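You operate a simulated robot arm through the tools that you are given. There is no shell and no other tool. Be economical: measure what you need, move in short steps, check, and stop when the job is done.

You are at the controls of a simulated robot arm. One attempt, no reset.

Task
Dry both bowls, then stack the white one in the blue one.
Fine: use the purple cloth and lay it back on the sponge dish; no drops stay on either bowl; spill nothing.

The check looks at the end state, three seconds after you hand in, the way a careful person would. Anything else that was tipped, shoved, dropped, spilled or broken makes it a failure. Flat cloth is picked up by pressing the open fingertips on it (5 to 10 N) and closing them slowly along it; thin cloth reads only 2 to 8 mm in the jaws.

Robot
A 7-joint arm with a two-finger parallel gripper, fixed in place. Base frame: the origin is at the foot of the arm, x ahead of it, y to its left, z up. Units: m, degrees, N and s.
With the tool pointing down near the work surface it reaches from about 0.24 to 0.68 m from the base axis. Its first joint turns from -66.0 to 66.0 degrees. Payload 2.4 kg.
The tool frame sits at the grasp point between the pads (the TCP): z along the fingers, y along the line on which they close. The tips reach 0.03 m beyond it. Largest opening 0.094 m; finger width 0.028, thickness 0.01; the body of the gripper, 0.05 by 0.096 m, starts 0.055 m behind the TCP.
Orientation is told as [roll, pitch, yaw] about the base's x, y, z axes, in that order, counted from this pose: with the fingers straight down and closing along the base's y, the tool's x points along the base's -x, its y along +y and its z along -z.

Tools
- The arm moves only by the tool servo_tool. Its argument "series" is one flat list of numbers, 7 for each row, row after row: the shift along the tool's x, y, z in m, then the turn, a rotation vector about the tool's x, y, z in rad, then the opening, from 0 (shut) to 1 (fully open). In form: [dx, dy, dz, ax, ay, az, fingers, dx, dy, dz, ax, ay, az, fingers, ...]. A call has 1 to 12 rows; each row shifts and turns the commanded pose from where the row before left it, along the tool's axes as they then stand. Rows are played at 5 a second. More than 0.05 m and 8.6 degrees between two rows, or a gripper value outside its range, and nothing of the call is played. Where a pose cannot be reached the arm comes as near as it can. A force on the tool above 50 N (or 10 N above the force at the start of the call, whichever is more), or a blocked arm, ends the call early, and 0.2 s more pass. Each finger travels about 0.153 m/s and halts on what it meets, pressing with about 42 N; the grip force reading is that of the motor and also rises with nothing between the fingers. The clock runs only during rows and for 0.2 s after the last one: add rows that do not move to give the fingers time. The reply holds the time, the measured pose of the TCP, the force on the tool along the base axes, the opening and the grip force, in the units named above and with some noise, with the torque about the TCP (base axes, N m) and any sound that the robot's microphone picked up, and new pictures: "views" is both (left out), scene, wrist or none.
- Cameras (640 x 400 px; columns grow to the right, rows downward): "scene" is fixed at [0.0446, 0.4744, 1.4554]; the picture's right is [-0.72, -0.69, 0.00], its down [-0.32, 0.34, -0.88] and it looks along [0.61, -0.64, -0.47] (base axes); focal length 328 px, centre (320, 200). "wrist" rides on the gripper at [0.076, 0.014, -0.102] in the tool frame; the picture's right is [-0.18, 0.98, 0.00], its down [-0.75, -0.14, -0.64] and it looks along [-0.63, -0.12, 0.77] (tool axes); focal length 243 px, centre (320, 200). There is no depth. A picture from a camera that has moved, and an enlarged one, comes with that camera's place and axes in the base frame and with its lens.
- enlarge(camera, box): a new picture of the part [left, top, right, bottom] of that camera's present view, enlarged. The clock stands still meanwhile.
- finish_job(): hands the job in; it is judged then, once.

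Go step by step. Nothing tells you positions but the pictures and the camera data: compare them with the known pose of the tool, close in by small moves and look again before you grip or let go. The budget is 120 turns and 200 pictures, counting those below and the enlarged ones. Unless the task says otherwise, let go and move clear before handing in, and close with one line.

The tools are called after "Call:" by a JSON object that holds its "api" and its "payload". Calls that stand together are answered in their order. servo_tool: Moves the arm, as the interface text tells. Its arguments: {"type":"object","properties":{"series":{"type":"array"},"views":{"type":"string","enum":["both","scene","wrist","none"]}},"required":["series"]} The other tools are called the same way: enlarge (camera, box) takes an enlarged picture of a part of a camera's view; finish_job () hands the job in.

At the start:

```text
time: 0.0
eef_pos: [0.3645, -0.0821, 1.2804]
ee_rot: [-0.1, -0.1, -0.1]
wrist_force: [0.4, -0.5, -1.4]
ft_torque: [-0.01, 0.0, 0.0]
gripper_width: 0.0941
gripper_force: 0.0
```

scene: 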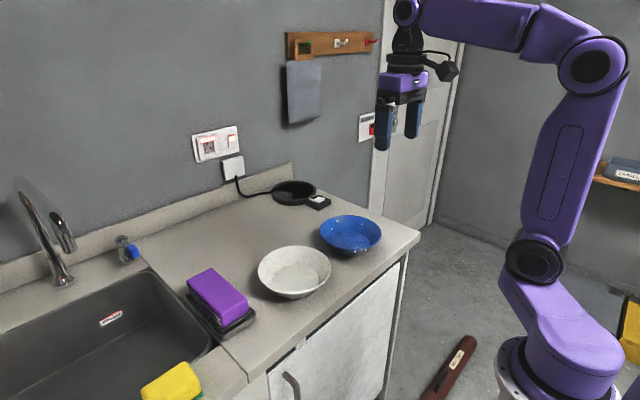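
wrist: 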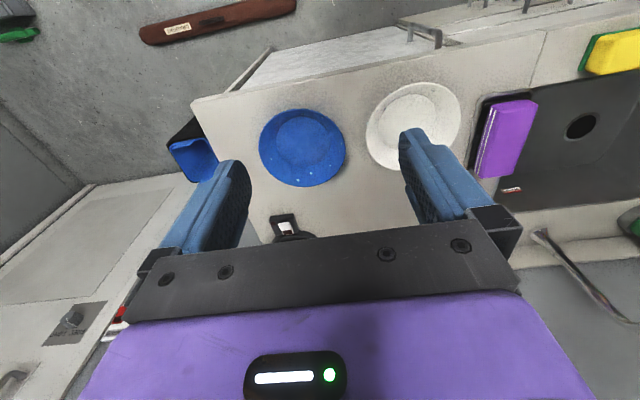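

I see a blue bowl near (0.51, -0.14, 0.94), a white bowl near (0.50, 0.07, 0.94) and a purple item on a dark dish near (0.55, 0.24, 0.96). I'll look closer before moving.

Call:
{"api": "enlarge", "payload": {"camera": "scene", "box": [140, 180, 400, 342]}}

Call:
{"api": "enlarge", "payload": {"camera": "wrist", "box": [240, 60, 560, 260]}}

Call:
{"api": "enlarge", "payload": {"camera": "scene", "box": [160, 250, 280, 325]}}

```text
2.46 times, centred on (270, 261) of scene
camera zoom: at [0.0446, 0.4744, 1.4554], right [-0.72, -0.69, 0.0], down [-0.32, 0.34, -0.88], along [0.61, -0.64, -0.47], focal length 806 px, centre (443, 50)
```

zoom: 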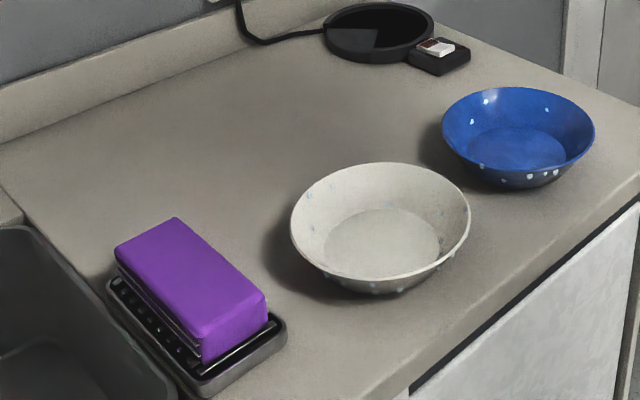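

```text
2.00 times, centred on (400, 160) of wrist
camera zoom: at [0.2893, -0.0685, 1.3824], right [0.18, 0.98, 0.0], down [0.75, -0.14, 0.64], along [0.63, -0.12, -0.77], focal length 485 px, centre (160, 280)
```

zoom: 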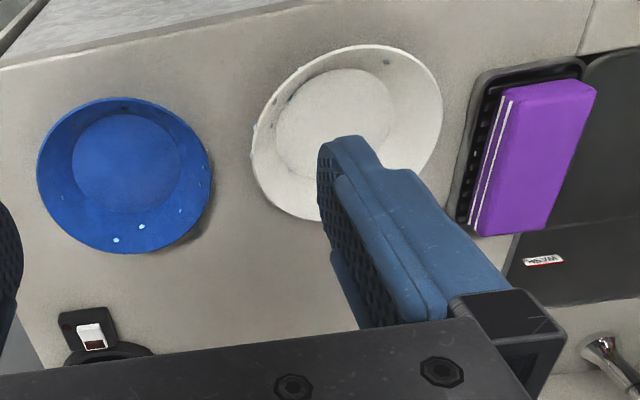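

```text
5.33 times, centred on (220, 288) of scene
camera zoom: at [0.0446, 0.4744, 1.4554], right [-0.72, -0.69, 0.0], down [-0.32, 0.34, -0.88], along [0.61, -0.64, -0.47], focal length 1747 px, centre (853, -267)
```

zoom: 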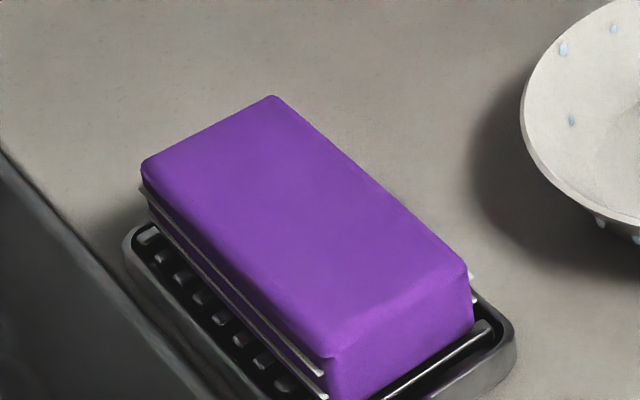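

The purple block is about x 0.50–0.65, y 0.21–0.27, with its top near z 0.95; the counter is around z 0.875. Drops sit on the inner and outer walls of both bowls. I'm moving in for a closer look at the cloth.

Call:
{"api": "servo_tool", "payload": {"series": [-0.0144, 0.0402, 0.0163, 0, 0, 0, 1, -0.0144, 0.0402, 0.0163, 0, 0, 0, 1, -0.0144, 0.0402, 0.0163, 0, 0, 0, 1, -0.0144, 0.0402, 0.0163, 0, 0, 0, 1, -0.0144, 0.0402, 0.0163, 0, 0, 0, 1, -0.0144, 0.0402, 0.0163, 0, 0, 0, 1, -0.0144, 0.0402, 0.0163, 0, 0, 0, 1, -0.0144, 0.0402, 0.0163, 0, 0, 0, 1, 0, 0, 0, 0, 0, 0, 1]}}

```text
time: 2.0
eef_pos: [0.4807, 0.2396, 1.1493]
ee_rot: [0.1, -0.1, 0.0]
wrist_force: [0.0, 0.1, 0.0]
ft_torque: [0.02, 0.01, 0.02]
gripper_width: 0.0941
gripper_force: 0.0
camera wrist: at [0.405, 0.2542, 1.2516], right [0.18, 0.98, 0.0], down [0.75, -0.14, 0.64], along [0.63, -0.12, -0.77], focal length 243 px, centre (320, 200)
```

scene: 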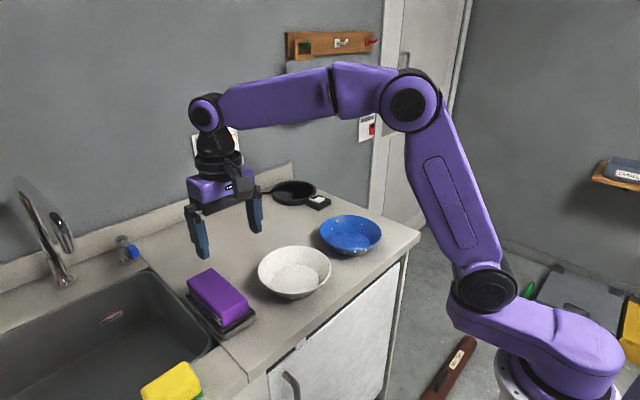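
wrist: 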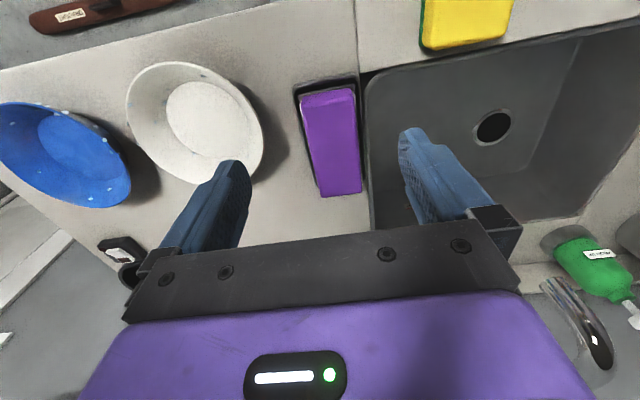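

Call:
{"api": "enlarge", "payload": {"camera": "wrist", "box": [100, 50, 400, 237]}}

Call:
{"api": "enlarge", "payload": {"camera": "wrist", "box": [270, 70, 398, 150]}}

Call:
{"api": "enlarge", "payload": {"camera": "scene", "box": [250, 205, 394, 305]}}

```text
2.13 times, centred on (250, 144) of wrist
camera zoom: at [0.405, 0.2542, 1.2516], right [0.18, 0.98, 0.0], down [0.75, -0.14, 0.64], along [0.63, -0.12, -0.77], focal length 518 px, centre (469, 320)
```

zoom: 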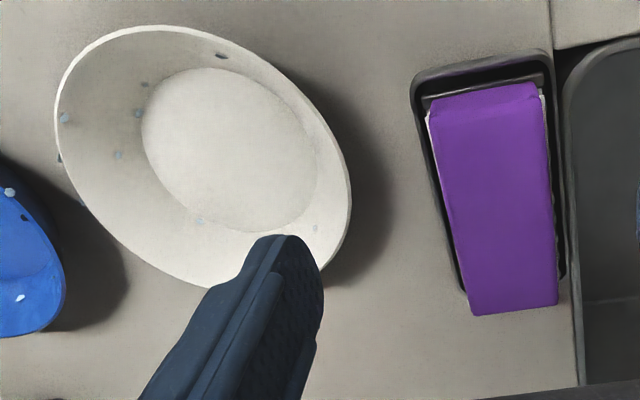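

```text
5.00 times, centred on (334, 110) of wrist
camera zoom: at [0.405, 0.2542, 1.2516], right [0.18, 0.98, 0.0], down [0.75, -0.14, 0.64], along [0.63, -0.12, -0.77], focal length 1213 px, centre (250, 650)
```

zoom: 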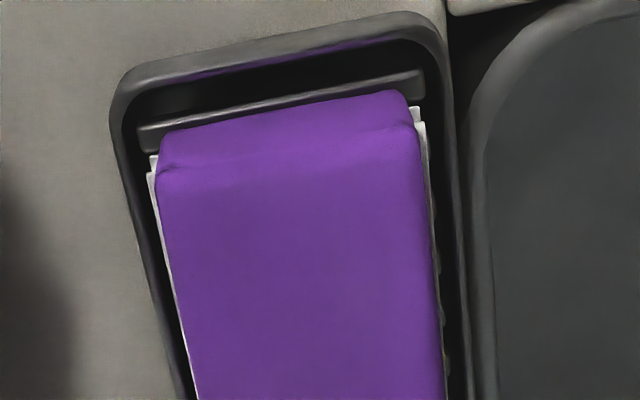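

```text
4.00 times, centred on (322, 255) of scene
camera zoom: at [0.0446, 0.4745, 1.4554], right [-0.72, -0.69, 0.0], down [-0.32, 0.34, -0.88], along [0.61, -0.64, -0.47], focal length 1310 px, centre (312, -20)
```

zoom: 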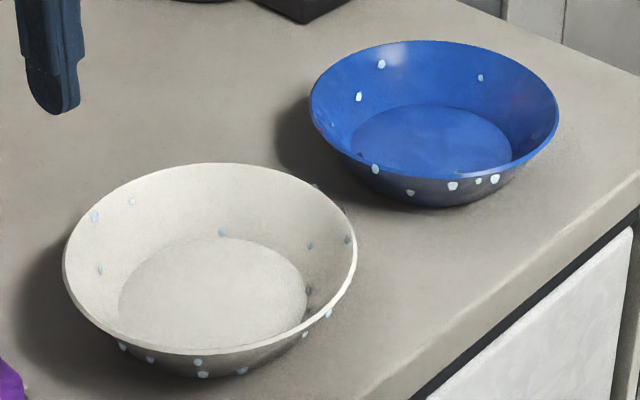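

The purple item is a folded cloth block about 0.155 x 0.063 m, centred at (0.570, 0.244) on the dish. Drops are on inner and outer walls. I'm moving above the cloth centre.

Call:
{"api": "servo_tool", "payload": {"series": [-0.0223, 0.0011, 0.0373, 0, 0, 0, 1, -0.0223, 0.0011, 0.0373, 0, 0, 0, 1, -0.0223, 0.0011, 0.0373, 0, 0, 0, 1, -0.0223, 0.0011, 0.0323, 0, 0, 0, 1, 0, 0, 0, 0, 0, 0, 1]}}

Call:
{"api": "enlarge", "payload": {"camera": "scene", "box": [150, 210, 310, 310]}}

```text
time: 3.2
eef_pos: [0.5702, 0.2431, 1.007]
ee_rot: [0.0, -0.1, 0.1]
wrist_force: [-1.0, 0.5, 0.0]
ft_torque: [0.01, 0.03, 0.03]
gripper_width: 0.0941
gripper_force: 0.0
camera wrist: at [0.4939, 0.2576, 1.1086], right [0.18, 0.98, 0.0], down [0.75, -0.14, 0.64], along [0.63, -0.12, -0.77], focal length 243 px, centre (320, 200)
```

scene: 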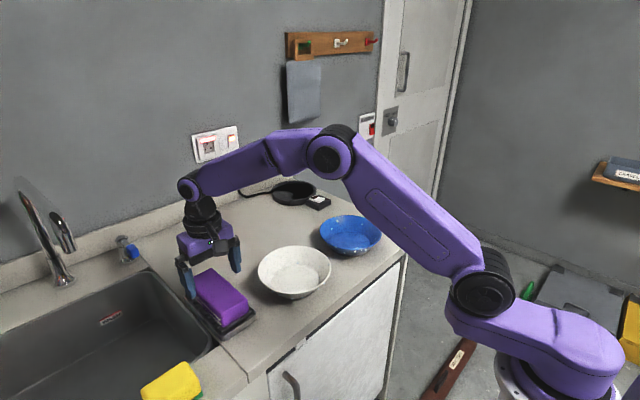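
wrist: 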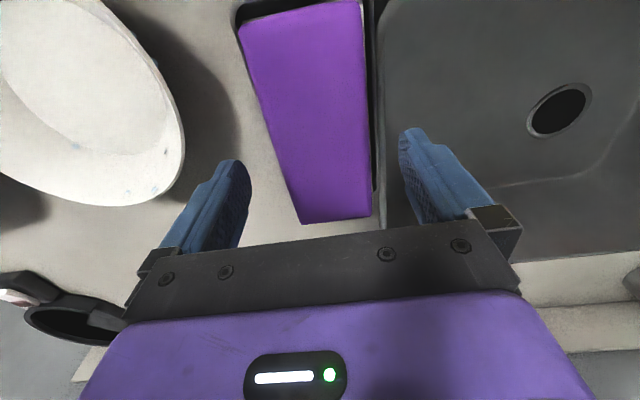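

```text
4.00 times, centred on (230, 260) of scene
camera zoom: at [0.0446, 0.4744, 1.4554], right [-0.72, -0.69, 0.0], down [-0.32, 0.34, -0.88], along [0.61, -0.64, -0.47], focal length 1310 px, centre (680, -40)
```

zoom: 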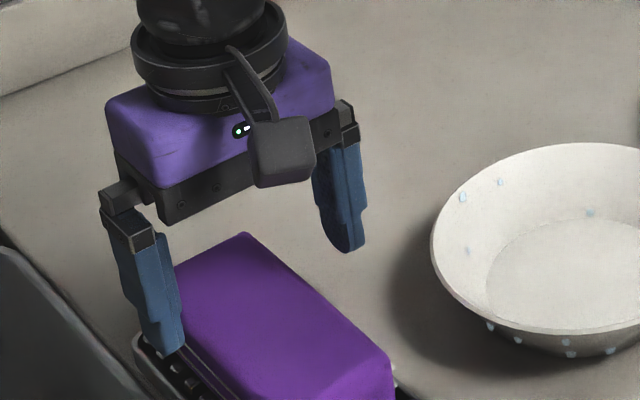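

Aligned. I'm descending with open fingers to about TCP z 0.955.

Call:
{"api": "servo_tool", "payload": {"series": [0, 0, 0.02, 0, 0, 0, 1, 0, 0, 0.02, 0, 0, 0, 1, 0, 0, 0.012, 0, 0, 0, 1, 0, 0, 0, 0, 0, 0, 1], "views": "both"}}

Call:
{"api": "enlarge", "payload": {"camera": "scene", "box": [160, 220, 272, 340]}}

```text
time: 4.2
eef_pos: [0.5715, 0.2451, 0.9526]
ee_rot: [-0.1, 0.0, 0.0]
wrist_force: [0.0, -0.1, 0.0]
ft_torque: [-0.02, 0.0, 0.02]
gripper_width: 0.0941
gripper_force: 0.0
camera wrist: at [0.4946, 0.2575, 1.0563], right [0.18, 0.98, 0.0], down [0.75, -0.14, 0.64], along [0.63, -0.12, -0.77], focal length 243 px, centre (320, 200)
```

scene: 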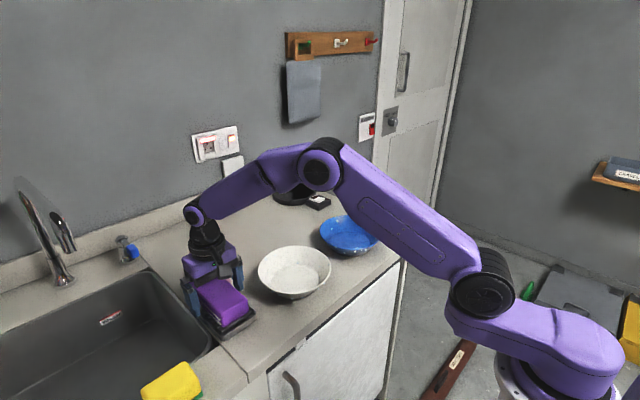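
wrist: 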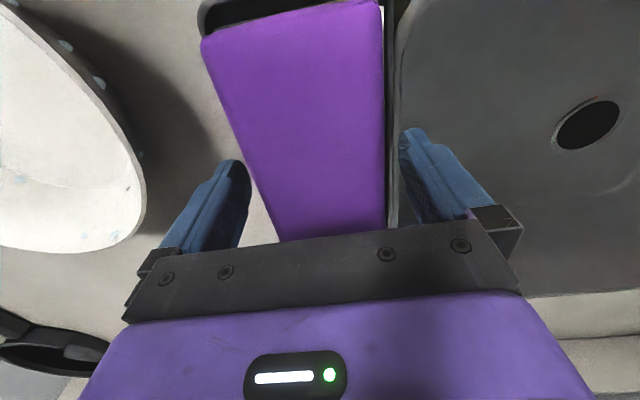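

```text
3.33 times, centred on (216, 280) of scene
camera zoom: at [0.0446, 0.4744, 1.4554], right [-0.72, -0.69, 0.0], down [-0.32, 0.34, -0.88], along [0.61, -0.64, -0.47], focal length 1092 px, centre (667, -67)
```

zoom: 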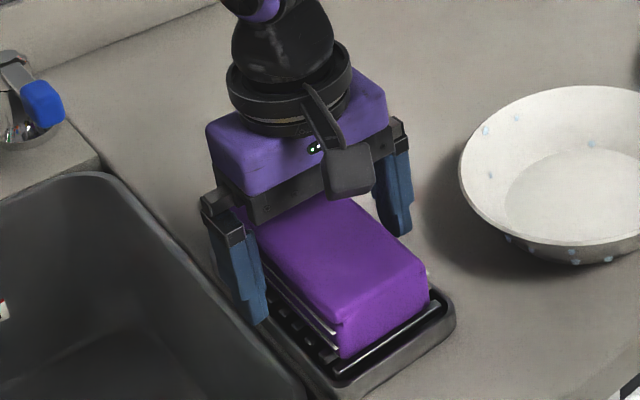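

The fingertips straddle the cloth at z about 0.922, with no contact. I'm closing slowly.

Call:
{"api": "servo_tool", "payload": {"series": [0, 0, 0, 0, 0, 0, 0.85, 0, 0, 0, 0, 0, 0, 0.75, 0, 0, 0, 0, 0, 0, 0.65, 0, 0, 0, 0, 0, 0, 0.55, 0, 0, 0, 0, 0, 0, 0.5, 0, 0, 0, 0, 0, 0, 0.5], "views": "scene"}}

Call:
{"api": "enlarge", "payload": {"camera": "scene", "box": [160, 220, 272, 340]}}

```text
time: 5.6
eef_pos: [0.5694, 0.2438, 0.9546]
ee_rot: [-0.1, 0.0, 0.0]
wrist_force: [-0.2, 0.3, 0.3]
ft_torque: [-0.05, -0.01, -0.02]
gripper_width: 0.0714
gripper_force: 42.0
```

scene: 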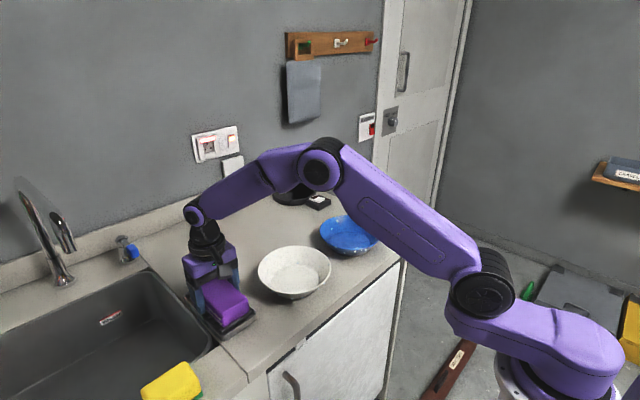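

```text
3.33 times, centred on (216, 280) of scene
camera zoom: at [0.0446, 0.4744, 1.4554], right [-0.72, -0.69, 0.0], down [-0.32, 0.34, -0.88], along [0.61, -0.64, -0.47], focal length 1092 px, centre (667, -67)
```

zoom: 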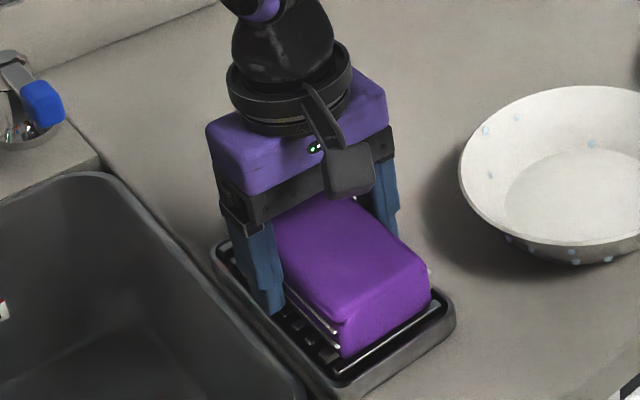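

Gripped firmly at 71 mm. I'm lifting and checking that the dish stays down.

Call:
{"api": "servo_tool", "payload": {"series": [0, 0, -0.01, 0, 0, 0, 0.5, 0, 0, -0.02, 0, 0, 0, 0.5, 0, 0, -0.04, 0, 0, 0, 0.5, 0, 0, -0.04, 0, 0, 0, 0.5, 0, 0, 0, 0, 0, 0, 0.5]}}

Call:
{"api": "enlarge", "payload": {"camera": "scene", "box": [150, 180, 310, 330]}}

```text
time: 6.8
eef_pos: [0.5689, 0.245, 1.0627]
ee_rot: [-0.1, 0.0, 0.0]
wrist_force: [0.6, -0.3, 0.2]
ft_torque: [0.04, 0.0, 0.01]
gripper_width: 0.0715
gripper_force: 41.6
camera wrist: at [0.4938, 0.2586, 1.1648], right [0.18, 0.98, 0.0], down [0.75, -0.14, 0.64], along [0.63, -0.12, -0.77], focal length 243 px, centre (320, 200)
```

scene: 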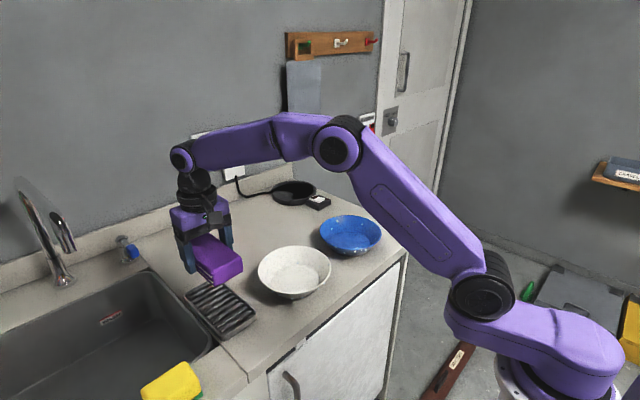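
wrist: 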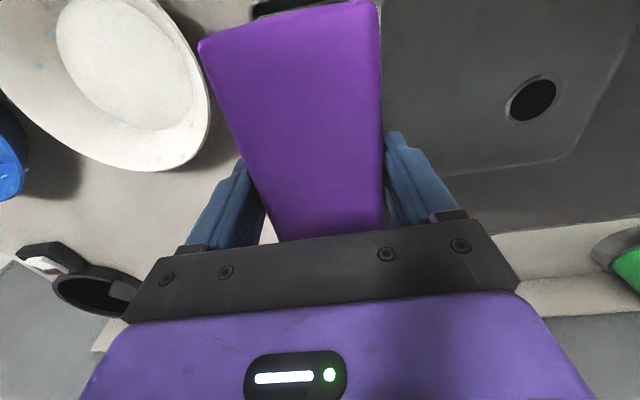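

```text
2.67 times, centred on (230, 255) of scene
camera zoom: at [0.0446, 0.4744, 1.4554], right [-0.72, -0.69, 0.0], down [-0.32, 0.34, -0.88], along [0.61, -0.64, -0.47], focal length 874 px, centre (560, 53)
```

zoom: 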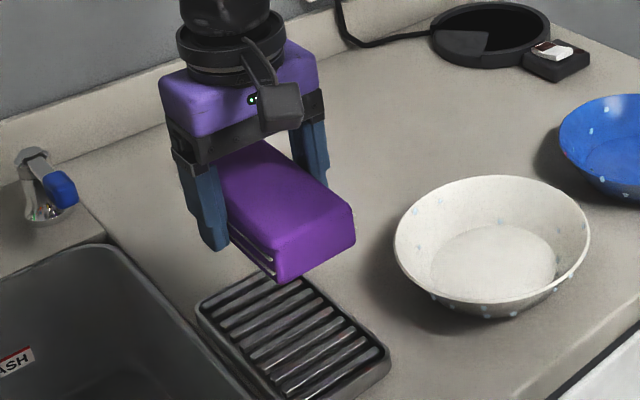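

The cloth came up clean and the dish stayed. Next I'm turning the tool +90° in yaw so the wrist camera can inspect the hidden sides of the bowls.

Call:
{"api": "servo_tool", "payload": {"series": [0, 0, -0.01, 0, 0, -0.1428, 0.5, 0, 0, -0.01, 0, 0, -0.1428, 0.5, 0, 0, -0.01, 0, 0, -0.1428, 0.5, 0, 0, -0.01, 0, 0, -0.1428, 0.5, 0, 0, -0.01, 0, 0, -0.1428, 0.5, 0, 0, -0.01, 0, 0, -0.1428, 0.5, 0, 0, -0.01, 0, 0, -0.1428, 0.5, 0, 0, -0.01, 0, 0, -0.1428, 0.5, 0, 0, -0.01, 0, 0, -0.1428, 0.5, 0, 0, -0.01, 0, 0, -0.1428, 0.5, 0, 0, -0.01, 0, 0, -0.1428, 0.5, 0, 0, 0, 0, 0, 0, 0.5]}}

```text
time: 9.4
eef_pos: [0.5706, 0.2436, 1.1745]
ee_rot: [0.0, 0.0, 90.1]
wrist_force: [0.2, -0.6, -1.3]
ft_torque: [0.02, -0.02, 0.02]
gripper_width: 0.0713
gripper_force: 42.3
camera wrist: at [0.5565, 0.1673, 1.2766], right [-0.98, 0.18, 0.0], down [0.14, 0.75, 0.64], along [0.12, 0.63, -0.77], focal length 243 px, centre (320, 200)
```

scene: 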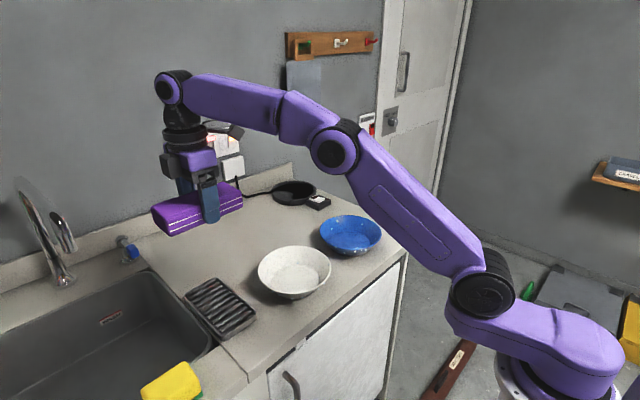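
wrist: 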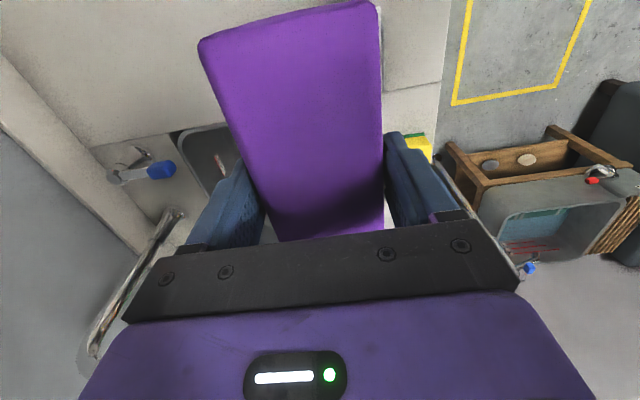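

The held cloth blocks the middle of the view but the sides are usable. I'm moving to the -y side of the blue bowl to inspect the hidden outer walls.

Call:
{"api": "servo_tool", "payload": {"series": [0.0453, 0.0058, 0.0062, 0, 0, 0, 0.5, 0.0453, 0.0058, 0.0062, 0, 0, 0, 0.5, 0.0453, 0.0058, 0.0062, 0, 0, 0, 0.5, 0.0453, 0.0058, 0.0062, 0, 0, 0, 0.5, 0.0453, 0.0058, 0.0062, 0, 0, 0, 0.5, 0.0453, 0.0058, 0.0062, 0, 0, 0, 0.5, 0.0453, 0.0058, 0.0062, 0, 0, 0, 0.5, 0.0453, 0.0058, 0.0062, 0, 0, 0, 0.5, 0.0453, 0.0058, 0.0062, 0, 0, 0, 0.5, 0.0453, 0.0058, 0.0062, 0, 0, 0, 0.5, 0.0453, 0.0058, 0.0062, 0, 0, 0, 0.5, 0.0453, 0.0058, 0.0062, 0, 0, 0, 0.5], "views": "none"}}

Call:
{"api": "servo_tool", "payload": {"series": [0, 0, 0, 0, -0.13, 0, 0.5, 0, 0, 0, 0, -0.13, 0, 0.5, 0, 0, 0, 0, -0.13, 0, 0.5, 0, 0, 0, 0, -0.13, 0, 0.5, 0, 0, 0, 0, 0, 0, 0.5], "views": "both"}}

```text
time: 12.0
eef_pos: [0.4987, -0.3, 1.0999]
ee_rot: [0.0, 0.0, 90.0]
wrist_force: [0.1, 0.6, -0.7]
ft_torque: [-0.01, -0.01, 0.01]
gripper_width: 0.0716
gripper_force: 41.9
```

```text
time: 13.2
eef_pos: [0.5005, -0.3006, 1.0991]
ee_rot: [0.0, -30.0, 90.0]
wrist_force: [-0.2, 0.0, 0.0]
ft_torque: [0.0, 0.01, 0.02]
gripper_width: 0.0715
gripper_force: 42.5
camera wrist: at [0.4859, -0.4174, 1.15], right [-0.98, 0.16, 0.09], down [0.14, 0.33, 0.93], along [0.12, 0.93, -0.35], focal length 243 px, centre (320, 200)
```

scene: 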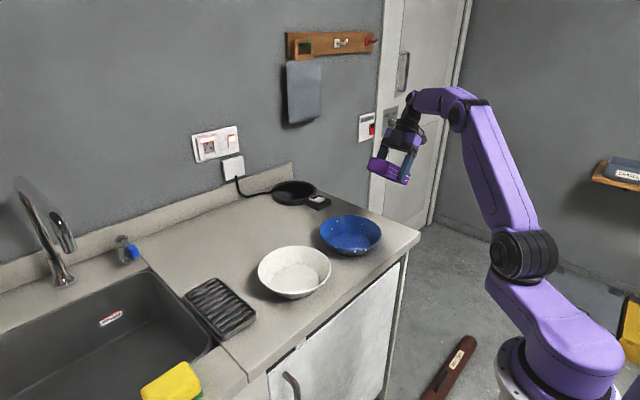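
wrist: 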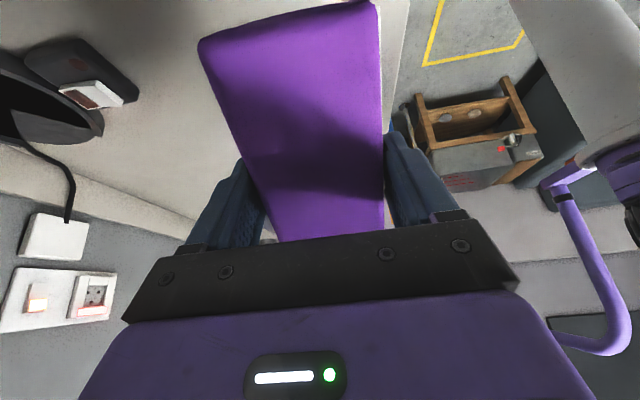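

Call:
{"api": "servo_tool", "payload": {"series": [0.005, 0.035, 0.00866, 0, 0, 0, 0.5, 0.005, 0.035, 0.00866, 0, 0, 0, 0.5, 0.005, 0.035, 0.00866, 0, 0, 0, 0.5, 0.005, 0.035, 0.00866, 0, 0, 0, 0.5, 0, 0, 0, 0, 0, 0, 0.5], "views": "wrist"}}

```text
time: 14.4
eef_pos: [0.3565, -0.3003, 1.0586]
ee_rot: [0.0, -29.8, 90.0]
wrist_force: [-0.2, -0.8, -1.0]
ft_torque: [0.0, -0.03, 0.03]
gripper_width: 0.0716
gripper_force: 42.1
camera wrist: at [0.3439, -0.4174, 1.1103], right [-0.98, 0.16, 0.09], down [0.14, 0.33, 0.93], along [0.12, 0.93, -0.35], focal length 243 px, centre (320, 200)
```

wrist: 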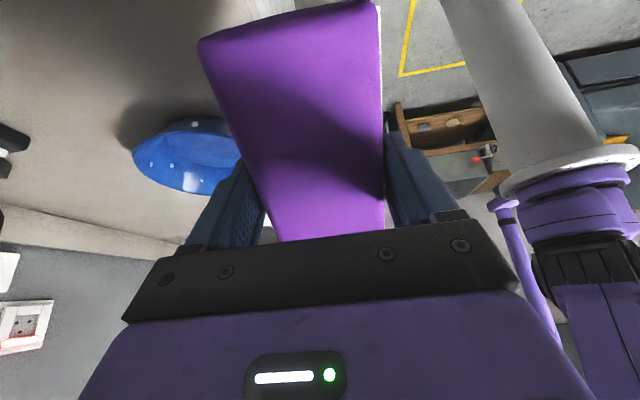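

Call:
{"api": "servo_tool", "payload": {"series": [0, 0, 0, -0.065, 0, -0.1126, 0.5, 0, 0, 0, -0.065, 0, -0.1126, 0.5, 0, 0, 0, -0.065, 0, -0.1126, 0.5, 0, 0, 0, 0, 0, 0, 0.5], "views": "wrist"}}

Call:
{"api": "enlarge", "payload": {"camera": "wrist", "box": [0, 80, 240, 230]}}

```text
time: 15.4
eef_pos: [0.3596, -0.2998, 1.06]
ee_rot: [0.1, -29.8, 112.3]
wrist_force: [-0.4, -0.1, -1.1]
ft_torque: [0.01, -0.01, 0.01]
gripper_width: 0.0712
gripper_force: 41.3
camera wrist: at [0.3908, -0.4141, 1.1099], right [-0.97, -0.23, 0.09], down [0.0, 0.36, 0.93], along [-0.25, 0.9, -0.35], focal length 243 px, centre (320, 200)
```

wrist: 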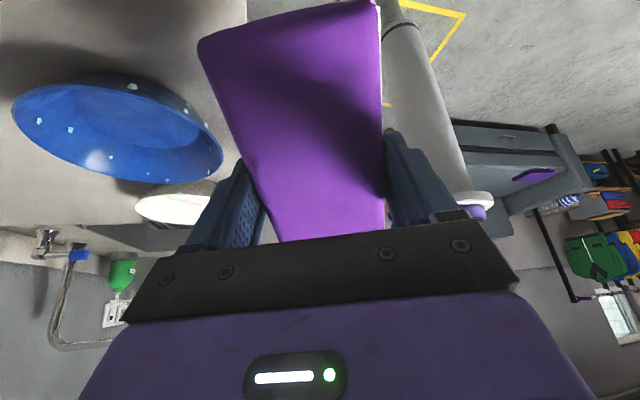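

```text
2.67 times, centred on (120, 155) of wrist
camera zoom: at [0.3908, -0.4141, 1.1099], right [-0.97, -0.23, 0.09], down [0.0, 0.36, 0.93], along [-0.25, 0.9, -0.35], focal length 647 px, centre (853, 320)
```

zoom: 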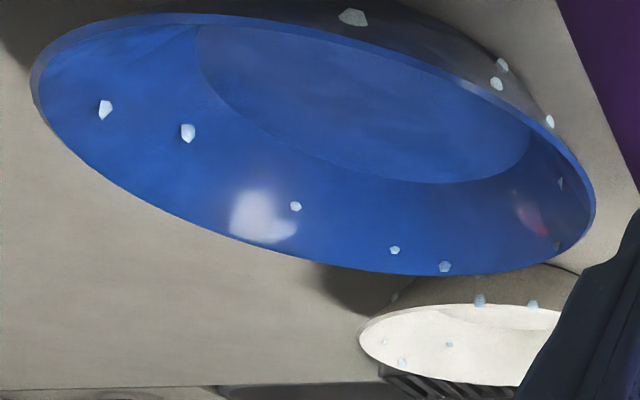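

Outer drops are on several sides, so I plan ring sweeps with the end face of the cloth. The bowl axes are about (0.509, -0.142) for blue and (0.504, 0.071) for white, with rims near z 0.95 and R 0.087. I'm moving above the blue bowl with a 25° tilt.

Call:
{"api": "servo_tool", "payload": {"series": [-0.0155, -0.0396, 0.009, 0, 0, 0, 0.5, -0.0155, -0.0396, 0.009, 0, 0, 0, 0.5, -0.0155, -0.0396, 0.009, 0, 0, 0, 0.5, -0.0155, -0.0396, 0.009, 0, 0, 0, 0.5, -0.0155, -0.0396, 0.009, 0, 0, 0, 0.5, 0, 0, 0, 0, 0.084, 0, 0.5, 0, 0, 0, 0, 0, 0, 0.5], "views": "both"}}

Call:
{"api": "enlarge", "payload": {"camera": "scene", "box": [270, 160, 430, 280]}}

```text
time: 17.0
eef_pos: [0.509, -0.1429, 1.0585]
ee_rot: [0.1, -25.0, 112.3]
wrist_force: [0.0, 0.5, -1.3]
ft_torque: [0.0, 0.03, 0.0]
gripper_width: 0.0717
gripper_force: 42.1
camera wrist: at [0.5388, -0.2532, 1.1194], right [-0.97, -0.22, 0.08], down [-0.02, 0.44, 0.9], along [-0.23, 0.87, -0.43], focal length 243 px, centre (320, 200)
```

scene: 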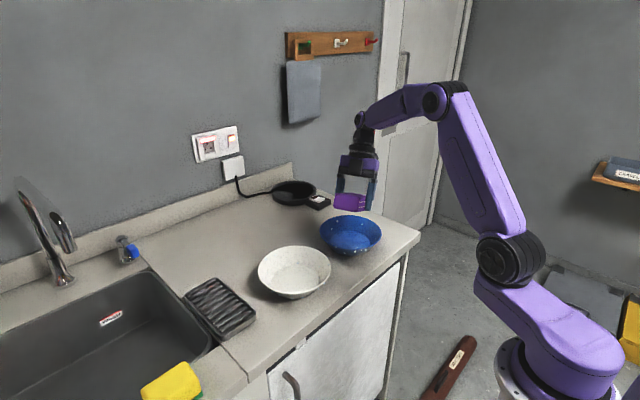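
wrist: 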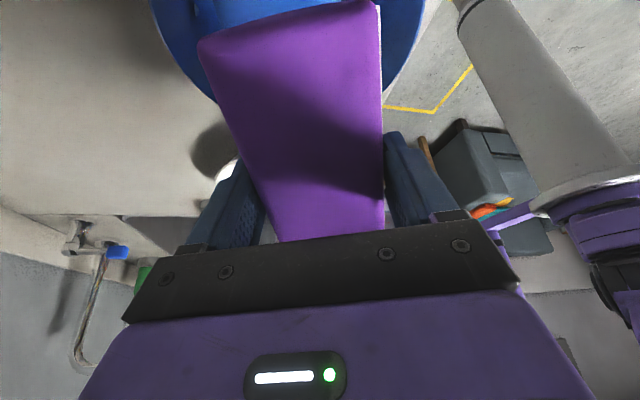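

```text
3.33 times, centred on (350, 220) of scene
camera zoom: at [0.0446, 0.4744, 1.4555], right [-0.72, -0.69, 0.0], down [-0.32, 0.34, -0.88], along [0.61, -0.64, -0.47], focal length 1092 px, centre (220, 133)
```

zoom: 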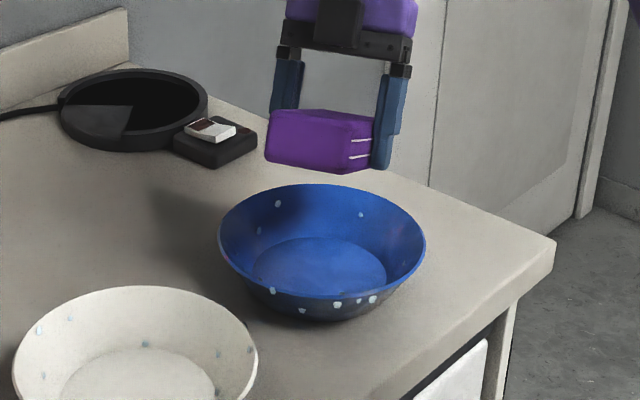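

Call:
{"api": "servo_tool", "payload": {"series": [0.0083, 0, 0.0178, 0, 0, 0, 0.5, 0.0083, 0, 0.0178, 0, 0, 0, 0.5, 0.0083, 0, 0.0178, 0, 0, 0, 0.5, 0.0083, 0, 0.0178, 0, 0, 0, 0.5, 0, 0, 0, 0, 0, 0, 0.5], "views": "scene"}}

Call:
{"api": "enlarge", "payload": {"camera": "scene", "box": [300, 170, 400, 270]}}

```text
time: 18.2
eef_pos: [0.5075, -0.1423, 0.9799]
ee_rot: [0.1, -25.0, 112.2]
wrist_force: [0.4, 0.1, -1.3]
ft_torque: [-0.01, 0.05, -0.02]
gripper_width: 0.0718
gripper_force: 41.7
```

scene: 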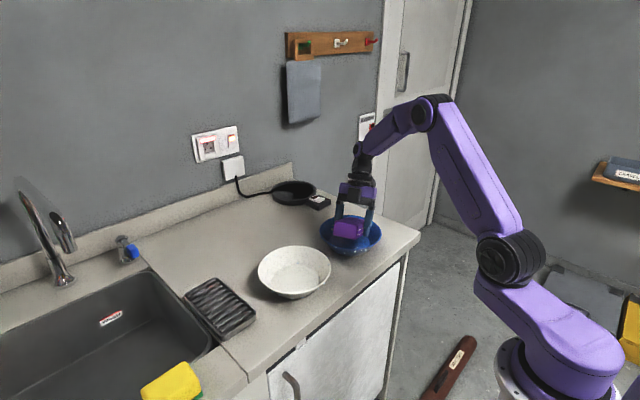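

```text
4.00 times, centred on (350, 220) of scene
camera zoom: at [0.0446, 0.4744, 1.4555], right [-0.72, -0.69, 0.0], down [-0.32, 0.34, -0.88], along [0.61, -0.64, -0.47], focal length 1310 px, centre (200, 120)
```

zoom: 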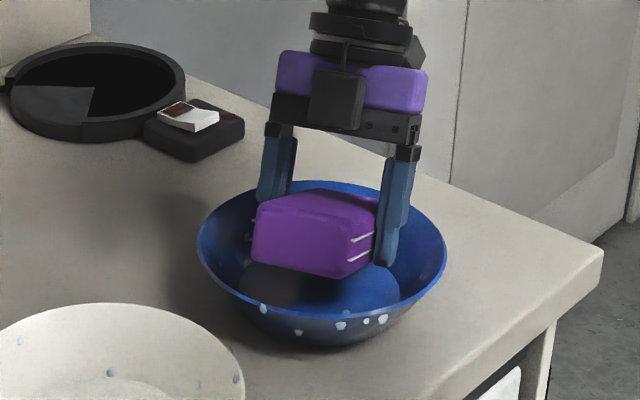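

Nicely inside the bowl. I'm sliding outward slowly to find light wall contact.

Call:
{"api": "servo_tool", "payload": {"series": [0.0036, 0, -0.0017, 0, 0, 0, 0.5, 0.0036, 0, -0.0017, 0, 0, 0, 0.5, 0.0018, 0, -0.0008, 0, 0, 0, 0.5, 0, 0, 0, 0, 0, 0, 0.5], "views": "none"}}

Call:
{"api": "servo_tool", "payload": {"series": [0.0018, 0, -0.0008, 0, 0, 0, 0.5, 0, 0, 0, 0, 0, 0, 0.5], "views": "none"}}

Call:
{"api": "servo_tool", "payload": {"series": [0.0018, 0, -0.0008, 0, 0, 0, 0.5, 0, 0, 0, 0, 0, 0, 0.5], "views": "scene"}}

Call:
{"api": "enlarge", "payload": {"camera": "scene", "box": [300, 170, 400, 270]}}

```text
time: 19.2
eef_pos: [0.5122, -0.1503, 0.9805]
ee_rot: [0.0, -25.1, 112.3]
wrist_force: [1.0, 1.5, 1.0]
ft_torque: [0.01, 0.0, 0.02]
gripper_width: 0.0715
gripper_force: 41.6
```

```text
time: 19.8
eef_pos: [0.5138, -0.152, 0.9803]
ee_rot: [0.0, -25.0, 112.2]
wrist_force: [1.0, 2.8, 3.4]
ft_torque: [-0.05, 0.0, -0.01]
gripper_width: 0.0714
gripper_force: 42.1
```

```text
time: 20.4
eef_pos: [0.5145, -0.155, 0.9794]
ee_rot: [0.0, -25.1, 112.3]
wrist_force: [-0.3, 2.1, 0.8]
ft_torque: [0.01, -0.01, 0.0]
gripper_width: 0.0713
gripper_force: 42.0
```

scene: 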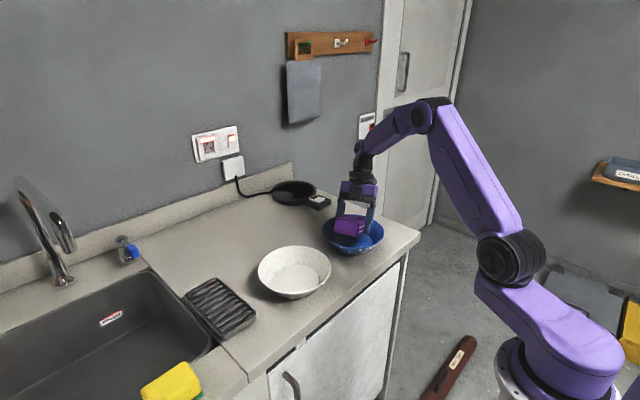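

```text
4.00 times, centred on (350, 220) of scene
camera zoom: at [0.0446, 0.4745, 1.4554], right [-0.72, -0.69, 0.0], down [-0.32, 0.34, -0.88], along [0.61, -0.64, -0.47], focal length 1310 px, centre (200, 120)
```

zoom: 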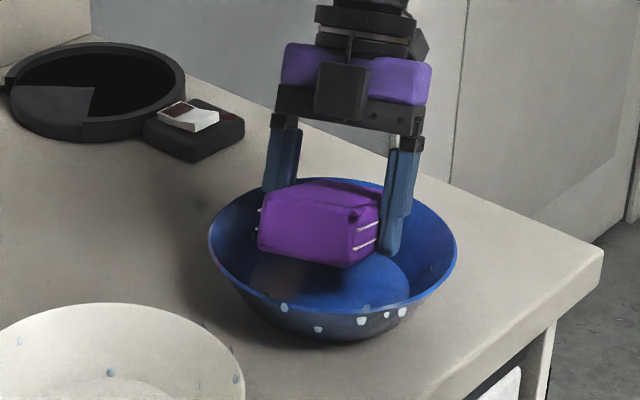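

Light contact at about 6 mm offset; the bowl slid a few mm. Now I'm sweeping the end face around the upper inner wall.

Call:
{"api": "servo_tool", "payload": {"series": [0, 0.0008, 0, 0.0592, 0, 0.1268, 0.5, 0, 0.0008, 0, 0.0592, 0, 0.1268, 0.5, 0, 0.0008, 0, 0.0592, 0, 0.1268, 0.5, 0, 0.0008, 0, 0.0592, 0, 0.1268, 0.5, 0, 0.0008, 0, 0.0592, 0, 0.1268, 0.5, 0, 0.0008, 0, 0.0592, 0, 0.1268, 0.5, 0, 0.0008, 0, 0.0592, 0, 0.1268, 0.5, 0, 0.0008, 0, 0.0592, 0, 0.1268, 0.5, 0, 0.0008, 0, 0.0592, 0, 0.1268, 0.5, 0, 0.0008, 0, 0.0592, 0, 0.1268, 0.5, 0, 0.0008, 0, 0.0592, 0, 0.1268, 0.5, 0, 0, 0, 0, 0, 0, 0.5], "views": "scene"}}

Call:
{"api": "enlarge", "payload": {"camera": "scene", "box": [300, 170, 400, 270]}}

```text
time: 23.0
eef_pos: [0.5069, -0.1519, 0.9793]
ee_rot: [0.0, -24.9, 23.9]
wrist_force: [-0.2, 0.2, -0.9]
ft_torque: [0.04, 0.04, -0.04]
gripper_width: 0.0714
gripper_force: 42.0
```

scene: 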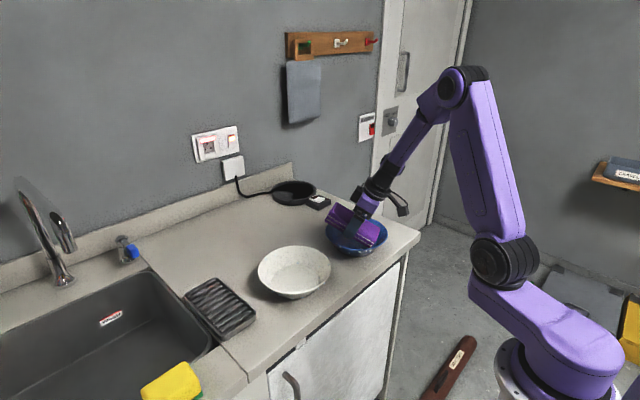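

```text
4.00 times, centred on (350, 220) of scene
camera zoom: at [0.0446, 0.4744, 1.4555], right [-0.72, -0.69, 0.0], down [-0.32, 0.34, -0.88], along [0.61, -0.64, -0.47], focal length 1310 px, centre (200, 120)
```

zoom: 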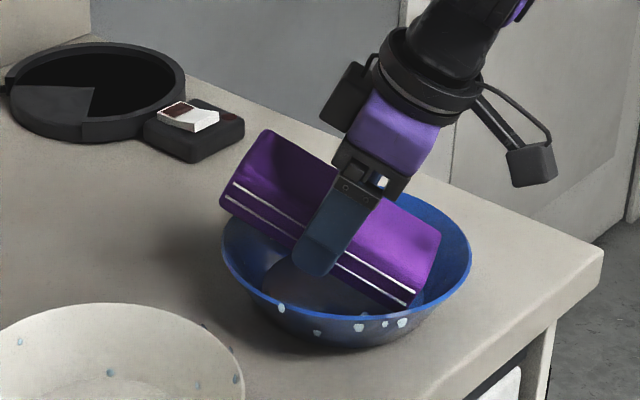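

The bowl has been nudged about 15 mm toward the base, so contact comes earlier than modelled. I'm backing off the wall and feeling for the bowl floor to fix heights.

Call:
{"api": "servo_tool", "payload": {"series": [-0.0072, 0, 0.0034, 0, 0, 0, 0.5, 0.0021, 0, 0.0045, 0, 0, 0, 0.5, 0.0021, 0, 0.0045, 0, 0, 0, 0.5, 0, 0, 0, 0, 0, 0, 0.5], "views": "none"}}

Call:
{"api": "servo_tool", "payload": {"series": [0.0021, 0, 0.0045, 0, 0, 0, 0.5, 0, 0, 0, 0, 0, 0, 0.5], "views": "none"}}

Call:
{"api": "servo_tool", "payload": {"series": [0.0021, 0, 0.0045, 0, 0, 0, 0.5, 0, 0, 0, 0, 0, 0, 0.5], "views": "none"}}

Call:
{"api": "servo_tool", "payload": {"series": [0.0021, 0, 0.0045, 0, 0, 0, 0.5, 0, 0, 0, 0, 0, 0, 0.5], "views": "none"}}

```text
time: 24.0
eef_pos: [0.5142, -0.1493, 0.9695]
ee_rot: [0.0, -24.8, 24.0]
wrist_force: [-1.3, 0.1, -1.7]
ft_torque: [-0.01, -0.01, 0.0]
gripper_width: 0.0716
gripper_force: 42.1
```

```text
time: 24.6
eef_pos: [0.5174, -0.1477, 0.9671]
ee_rot: [-0.2, -25.2, 24.2]
wrist_force: [6.0, 3.9, 29.9]
ft_torque: [-0.26, 1.29, -0.11]
gripper_width: 0.0713
gripper_force: 43.2
```

```text
time: 25.2
eef_pos: [0.5178, -0.1474, 0.9634]
ee_rot: [-0.4, -25.5, 24.3]
wrist_force: [15.2, 9.2, 36.3]
ft_torque: [-0.35, 1.11, -0.1]
gripper_width: 0.0719
gripper_force: 41.7
```

```text
time: 25.6
eef_pos: [0.5176, -0.1482, 0.9621]
ee_rot: [-0.3, -25.6, 24.1]
wrist_force: [-4.3, 1.7, 9.5]
ft_torque: [-0.16, 0.48, -0.18]
gripper_width: 0.0717
gripper_force: 41.6
stopped in row 1: the force on the tool passed its limit at 58 N (the readings are from after the stop); the commanded pose is now the measured one
```

Floor contact came at TCP z about 0.968, so the bowl floor is near z 0.905, the counter near 0.90 and the bowl about 5 cm tall. I'm lifting and looking.

Call:
{"api": "servo_tool", "payload": {"series": [-0.0085, 0, -0.0181, 0, 0, 0, 0.5, -0.017, 0, -0.0362, 0, 0, 0, 0.5, -0.017, 0, -0.0362, 0, 0, 0, 0.5, -0.017, 0, -0.0362, 0, 0, 0, 0.5, 0, 0, 0, 0, 0, 0, 0.5], "views": "both"}}

Call:
{"api": "enlarge", "payload": {"camera": "scene", "box": [300, 170, 400, 270]}}

```text
time: 26.8
eef_pos: [0.5171, -0.1493, 1.1027]
ee_rot: [-0.3, -25.5, 24.2]
wrist_force: [0.6, 0.1, -0.6]
ft_torque: [0.0, -0.01, 0.02]
gripper_width: 0.0713
gripper_force: 42.1
camera wrist: at [0.4097, -0.1821, 1.163], right [-0.25, 0.97, 0.07], down [0.42, 0.04, 0.9], along [0.87, 0.26, -0.42], focal length 243 px, centre (320, 200)
```

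scene: 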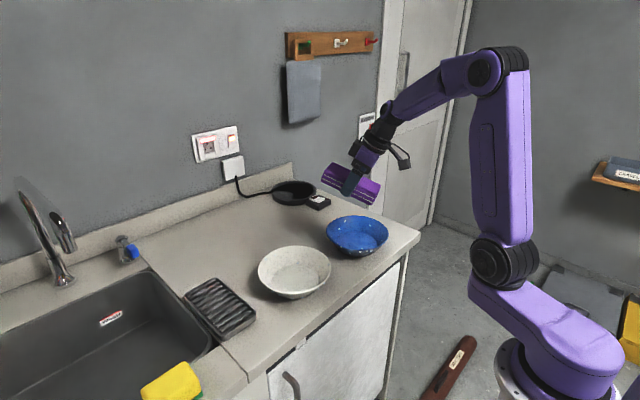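
wrist: 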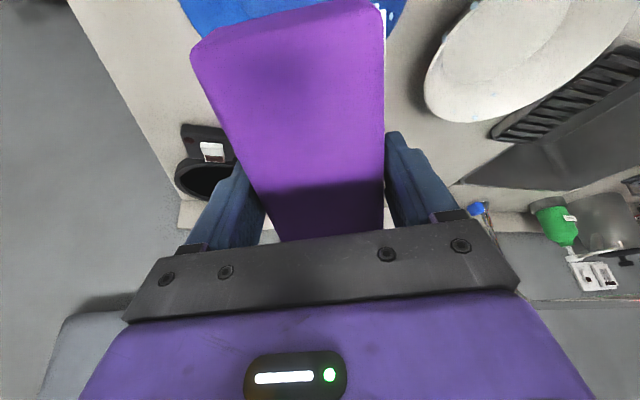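

```text
4.00 times, centred on (350, 220) of scene
camera zoom: at [0.0446, 0.4744, 1.4554], right [-0.72, -0.69, 0.0], down [-0.32, 0.34, -0.88], along [0.61, -0.64, -0.47], focal length 1310 px, centre (200, 120)
```

zoom: 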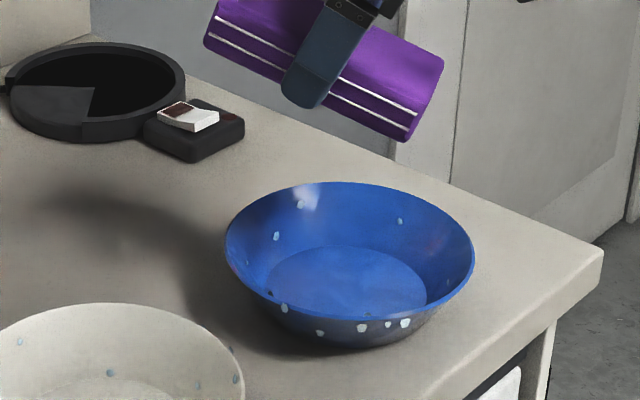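

Inside drops remain on the left and far walls of the blue bowl, whose axis is now about (0.495, -0.150). I'm tilting the other way (≈32°, matching the wall slope) to use the front end of the cloth.

Call:
{"api": "servo_tool", "payload": {"series": [0, 0, 0, 0, 0.1426, 0, 0.5, 0, 0, 0, 0, 0.1426, 0, 0.5, 0, 0, 0, 0, 0.1426, 0, 0.5, 0, 0, 0, 0, 0.1426, 0, 0.5, 0, 0, 0, 0, 0.1426, 0, 0.5, 0, 0, 0, 0, 0.1426, 0, 0.5, 0, 0, 0, 0, 0.1426, 0, 0.5, -0.01, 0.0021, 0.0232, 0, 0, 0, 0.5, -0.01, 0.0021, 0.0232, 0, 0, 0, 0.5, -0.01, 0.0021, 0.0232, 0, 0, 0, 0.5, -0.01, 0.0021, 0.0232, 0, 0, 0, 0.5, 0, 0, 0, 0, 0, 0, 0.5], "views": "both"}}

Call:
{"api": "enlarge", "payload": {"camera": "scene", "box": [300, 170, 400, 270]}}

```text
time: 29.4
eef_pos: [0.4983, -0.1461, 1.0014]
ee_rot: [-0.4, 31.6, 23.9]
wrist_force: [1.5, 1.1, -0.5]
ft_torque: [-0.03, 0.04, 0.0]
gripper_width: 0.0717
gripper_force: 41.9
camera wrist: at [0.4827, -0.1378, 1.1283], right [-0.26, 0.96, -0.1], down [0.95, 0.27, 0.15], along [0.17, -0.06, -0.98], focal length 243 px, centre (320, 200)
```

scene: 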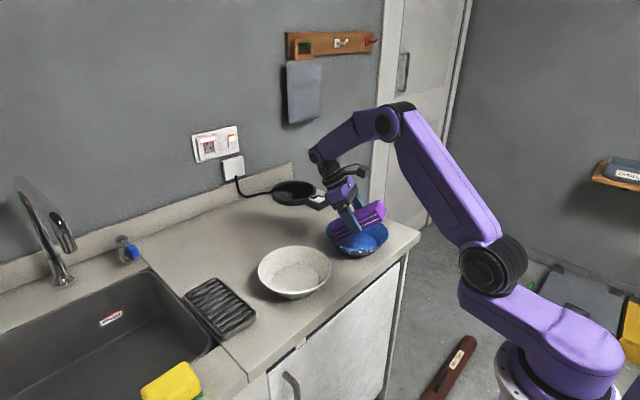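
wrist: 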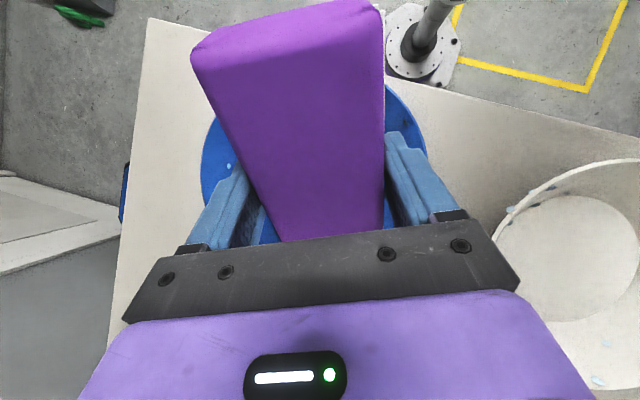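

```text
4.00 times, centred on (350, 220) of scene
camera zoom: at [0.0446, 0.4744, 1.4555], right [-0.72, -0.69, 0.0], down [-0.32, 0.34, -0.88], along [0.61, -0.64, -0.47], focal length 1310 px, centre (200, 120)
```

zoom: 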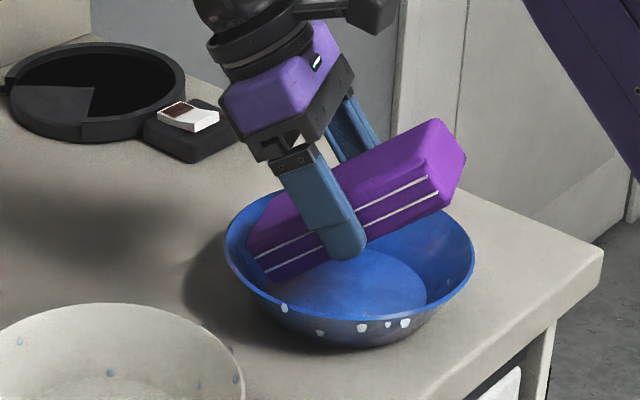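

Call:
{"api": "servo_tool", "payload": {"series": [-0.0074, 0, 0.0119, 0, 0, 0, 0.5, -0.0034, 0, -0.0021, 0, 0, 0, 0.5, -0.0034, 0, -0.0021, 0, 0, 0, 0.5, 0, 0, 0, 0, 0, 0, 0.5], "views": "none"}}

Call:
{"api": "servo_tool", "payload": {"series": [-0.0026, 0, -0.0016, 0, 0, 0, 0.5, 0, 0, 0, 0, 0, 0, 0.5], "views": "scene"}}

Call:
{"api": "enlarge", "payload": {"camera": "scene", "box": [300, 170, 400, 270]}}

```text
time: 30.4
eef_pos: [0.5069, -0.1436, 0.9871]
ee_rot: [-0.4, 31.7, 23.9]
wrist_force: [-0.5, -1.4, 1.4]
ft_torque: [-0.03, 0.04, 0.02]
gripper_width: 0.0715
gripper_force: 41.6
```

```text
time: 31.0
eef_pos: [0.5096, -0.1419, 0.988]
ee_rot: [-0.4, 31.6, 23.9]
wrist_force: [-0.5, -1.4, 0.4]
ft_torque: [0.03, 0.06, 0.03]
gripper_width: 0.0713
gripper_force: 42.3
```

scene: 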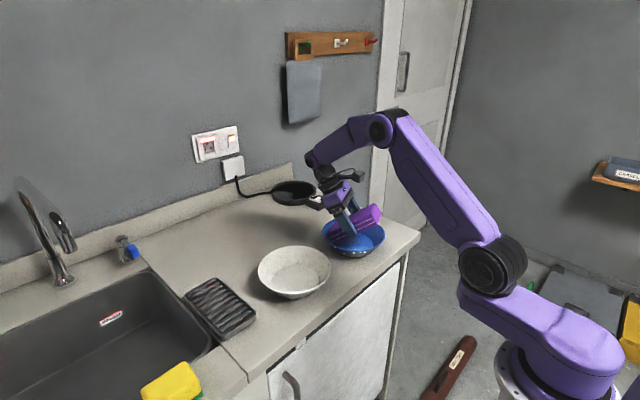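

```text
4.00 times, centred on (350, 220) of scene
camera zoom: at [0.0445, 0.4744, 1.4555], right [-0.72, -0.69, 0.0], down [-0.32, 0.34, -0.88], along [0.61, -0.64, -0.47], focal length 1310 px, centre (200, 120)
```

zoom: 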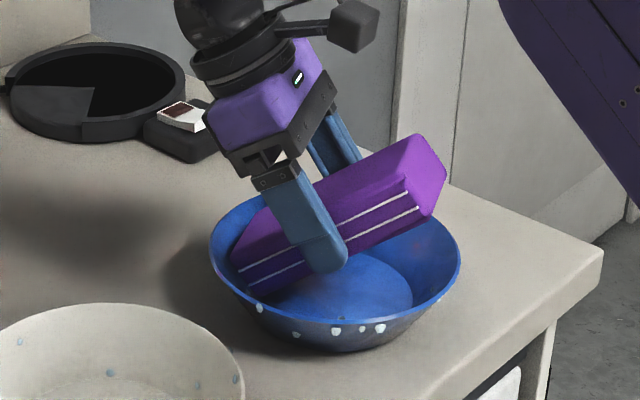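

Call:
{"api": "servo_tool", "payload": {"series": [0, -0.0007, 0, -0.0735, 0, 0.1191, 0.5, 0, -0.0007, 0, -0.0735, 0, 0.1191, 0.5, 0, -0.0007, 0, -0.0735, 0, 0.1191, 0.5, 0, -0.0007, 0, -0.0735, 0, 0.1191, 0.5, 0, -0.0007, 0, -0.0735, 0, 0.1191, 0.5, 0, -0.0007, 0, -0.0735, 0, 0.1191, 0.5, 0, -0.0007, 0, -0.0735, 0, 0.1191, 0.5, 0, -0.0007, 0, -0.0735, 0, 0.1191, 0.5, 0, -0.0007, 0, -0.0735, 0, 0.1191, 0.5, 0, -0.0007, 0, -0.0735, 0, 0.1191, 0.5, 0, -0.0007, 0, -0.0735, 0, 0.1191, 0.5, 0, 0, 0, 0, 0, 0, 0.5], "views": "scene"}}

Call:
{"api": "enlarge", "payload": {"camera": "scene", "box": [300, 170, 400, 270]}}

```text
time: 33.6
eef_pos: [0.5085, -0.15, 0.9883]
ee_rot: [0.0, 31.4, -64.3]
wrist_force: [-0.8, -0.3, -0.5]
ft_torque: [-0.02, 0.0, 0.01]
gripper_width: 0.0715
gripper_force: 42.5
```

scene: 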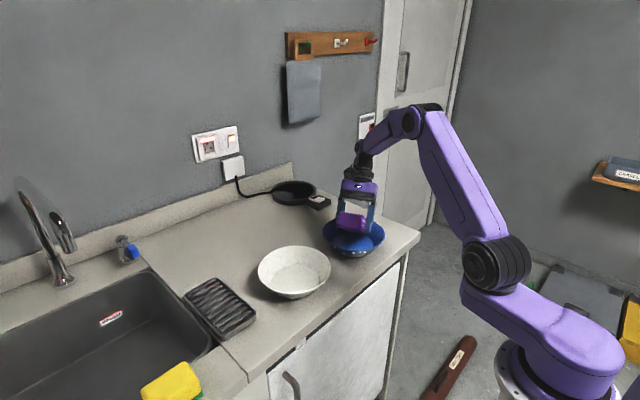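

```text
4.00 times, centred on (350, 220) of scene
camera zoom: at [0.0446, 0.4744, 1.4555], right [-0.72, -0.69, 0.0], down [-0.32, 0.34, -0.88], along [0.61, -0.64, -0.47], focal length 1310 px, centre (200, 120)
```

zoom: 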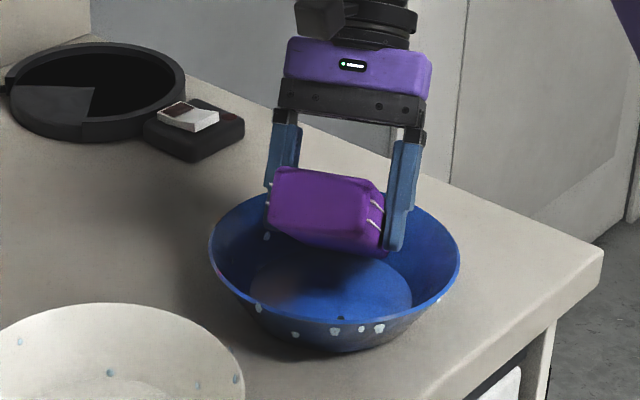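

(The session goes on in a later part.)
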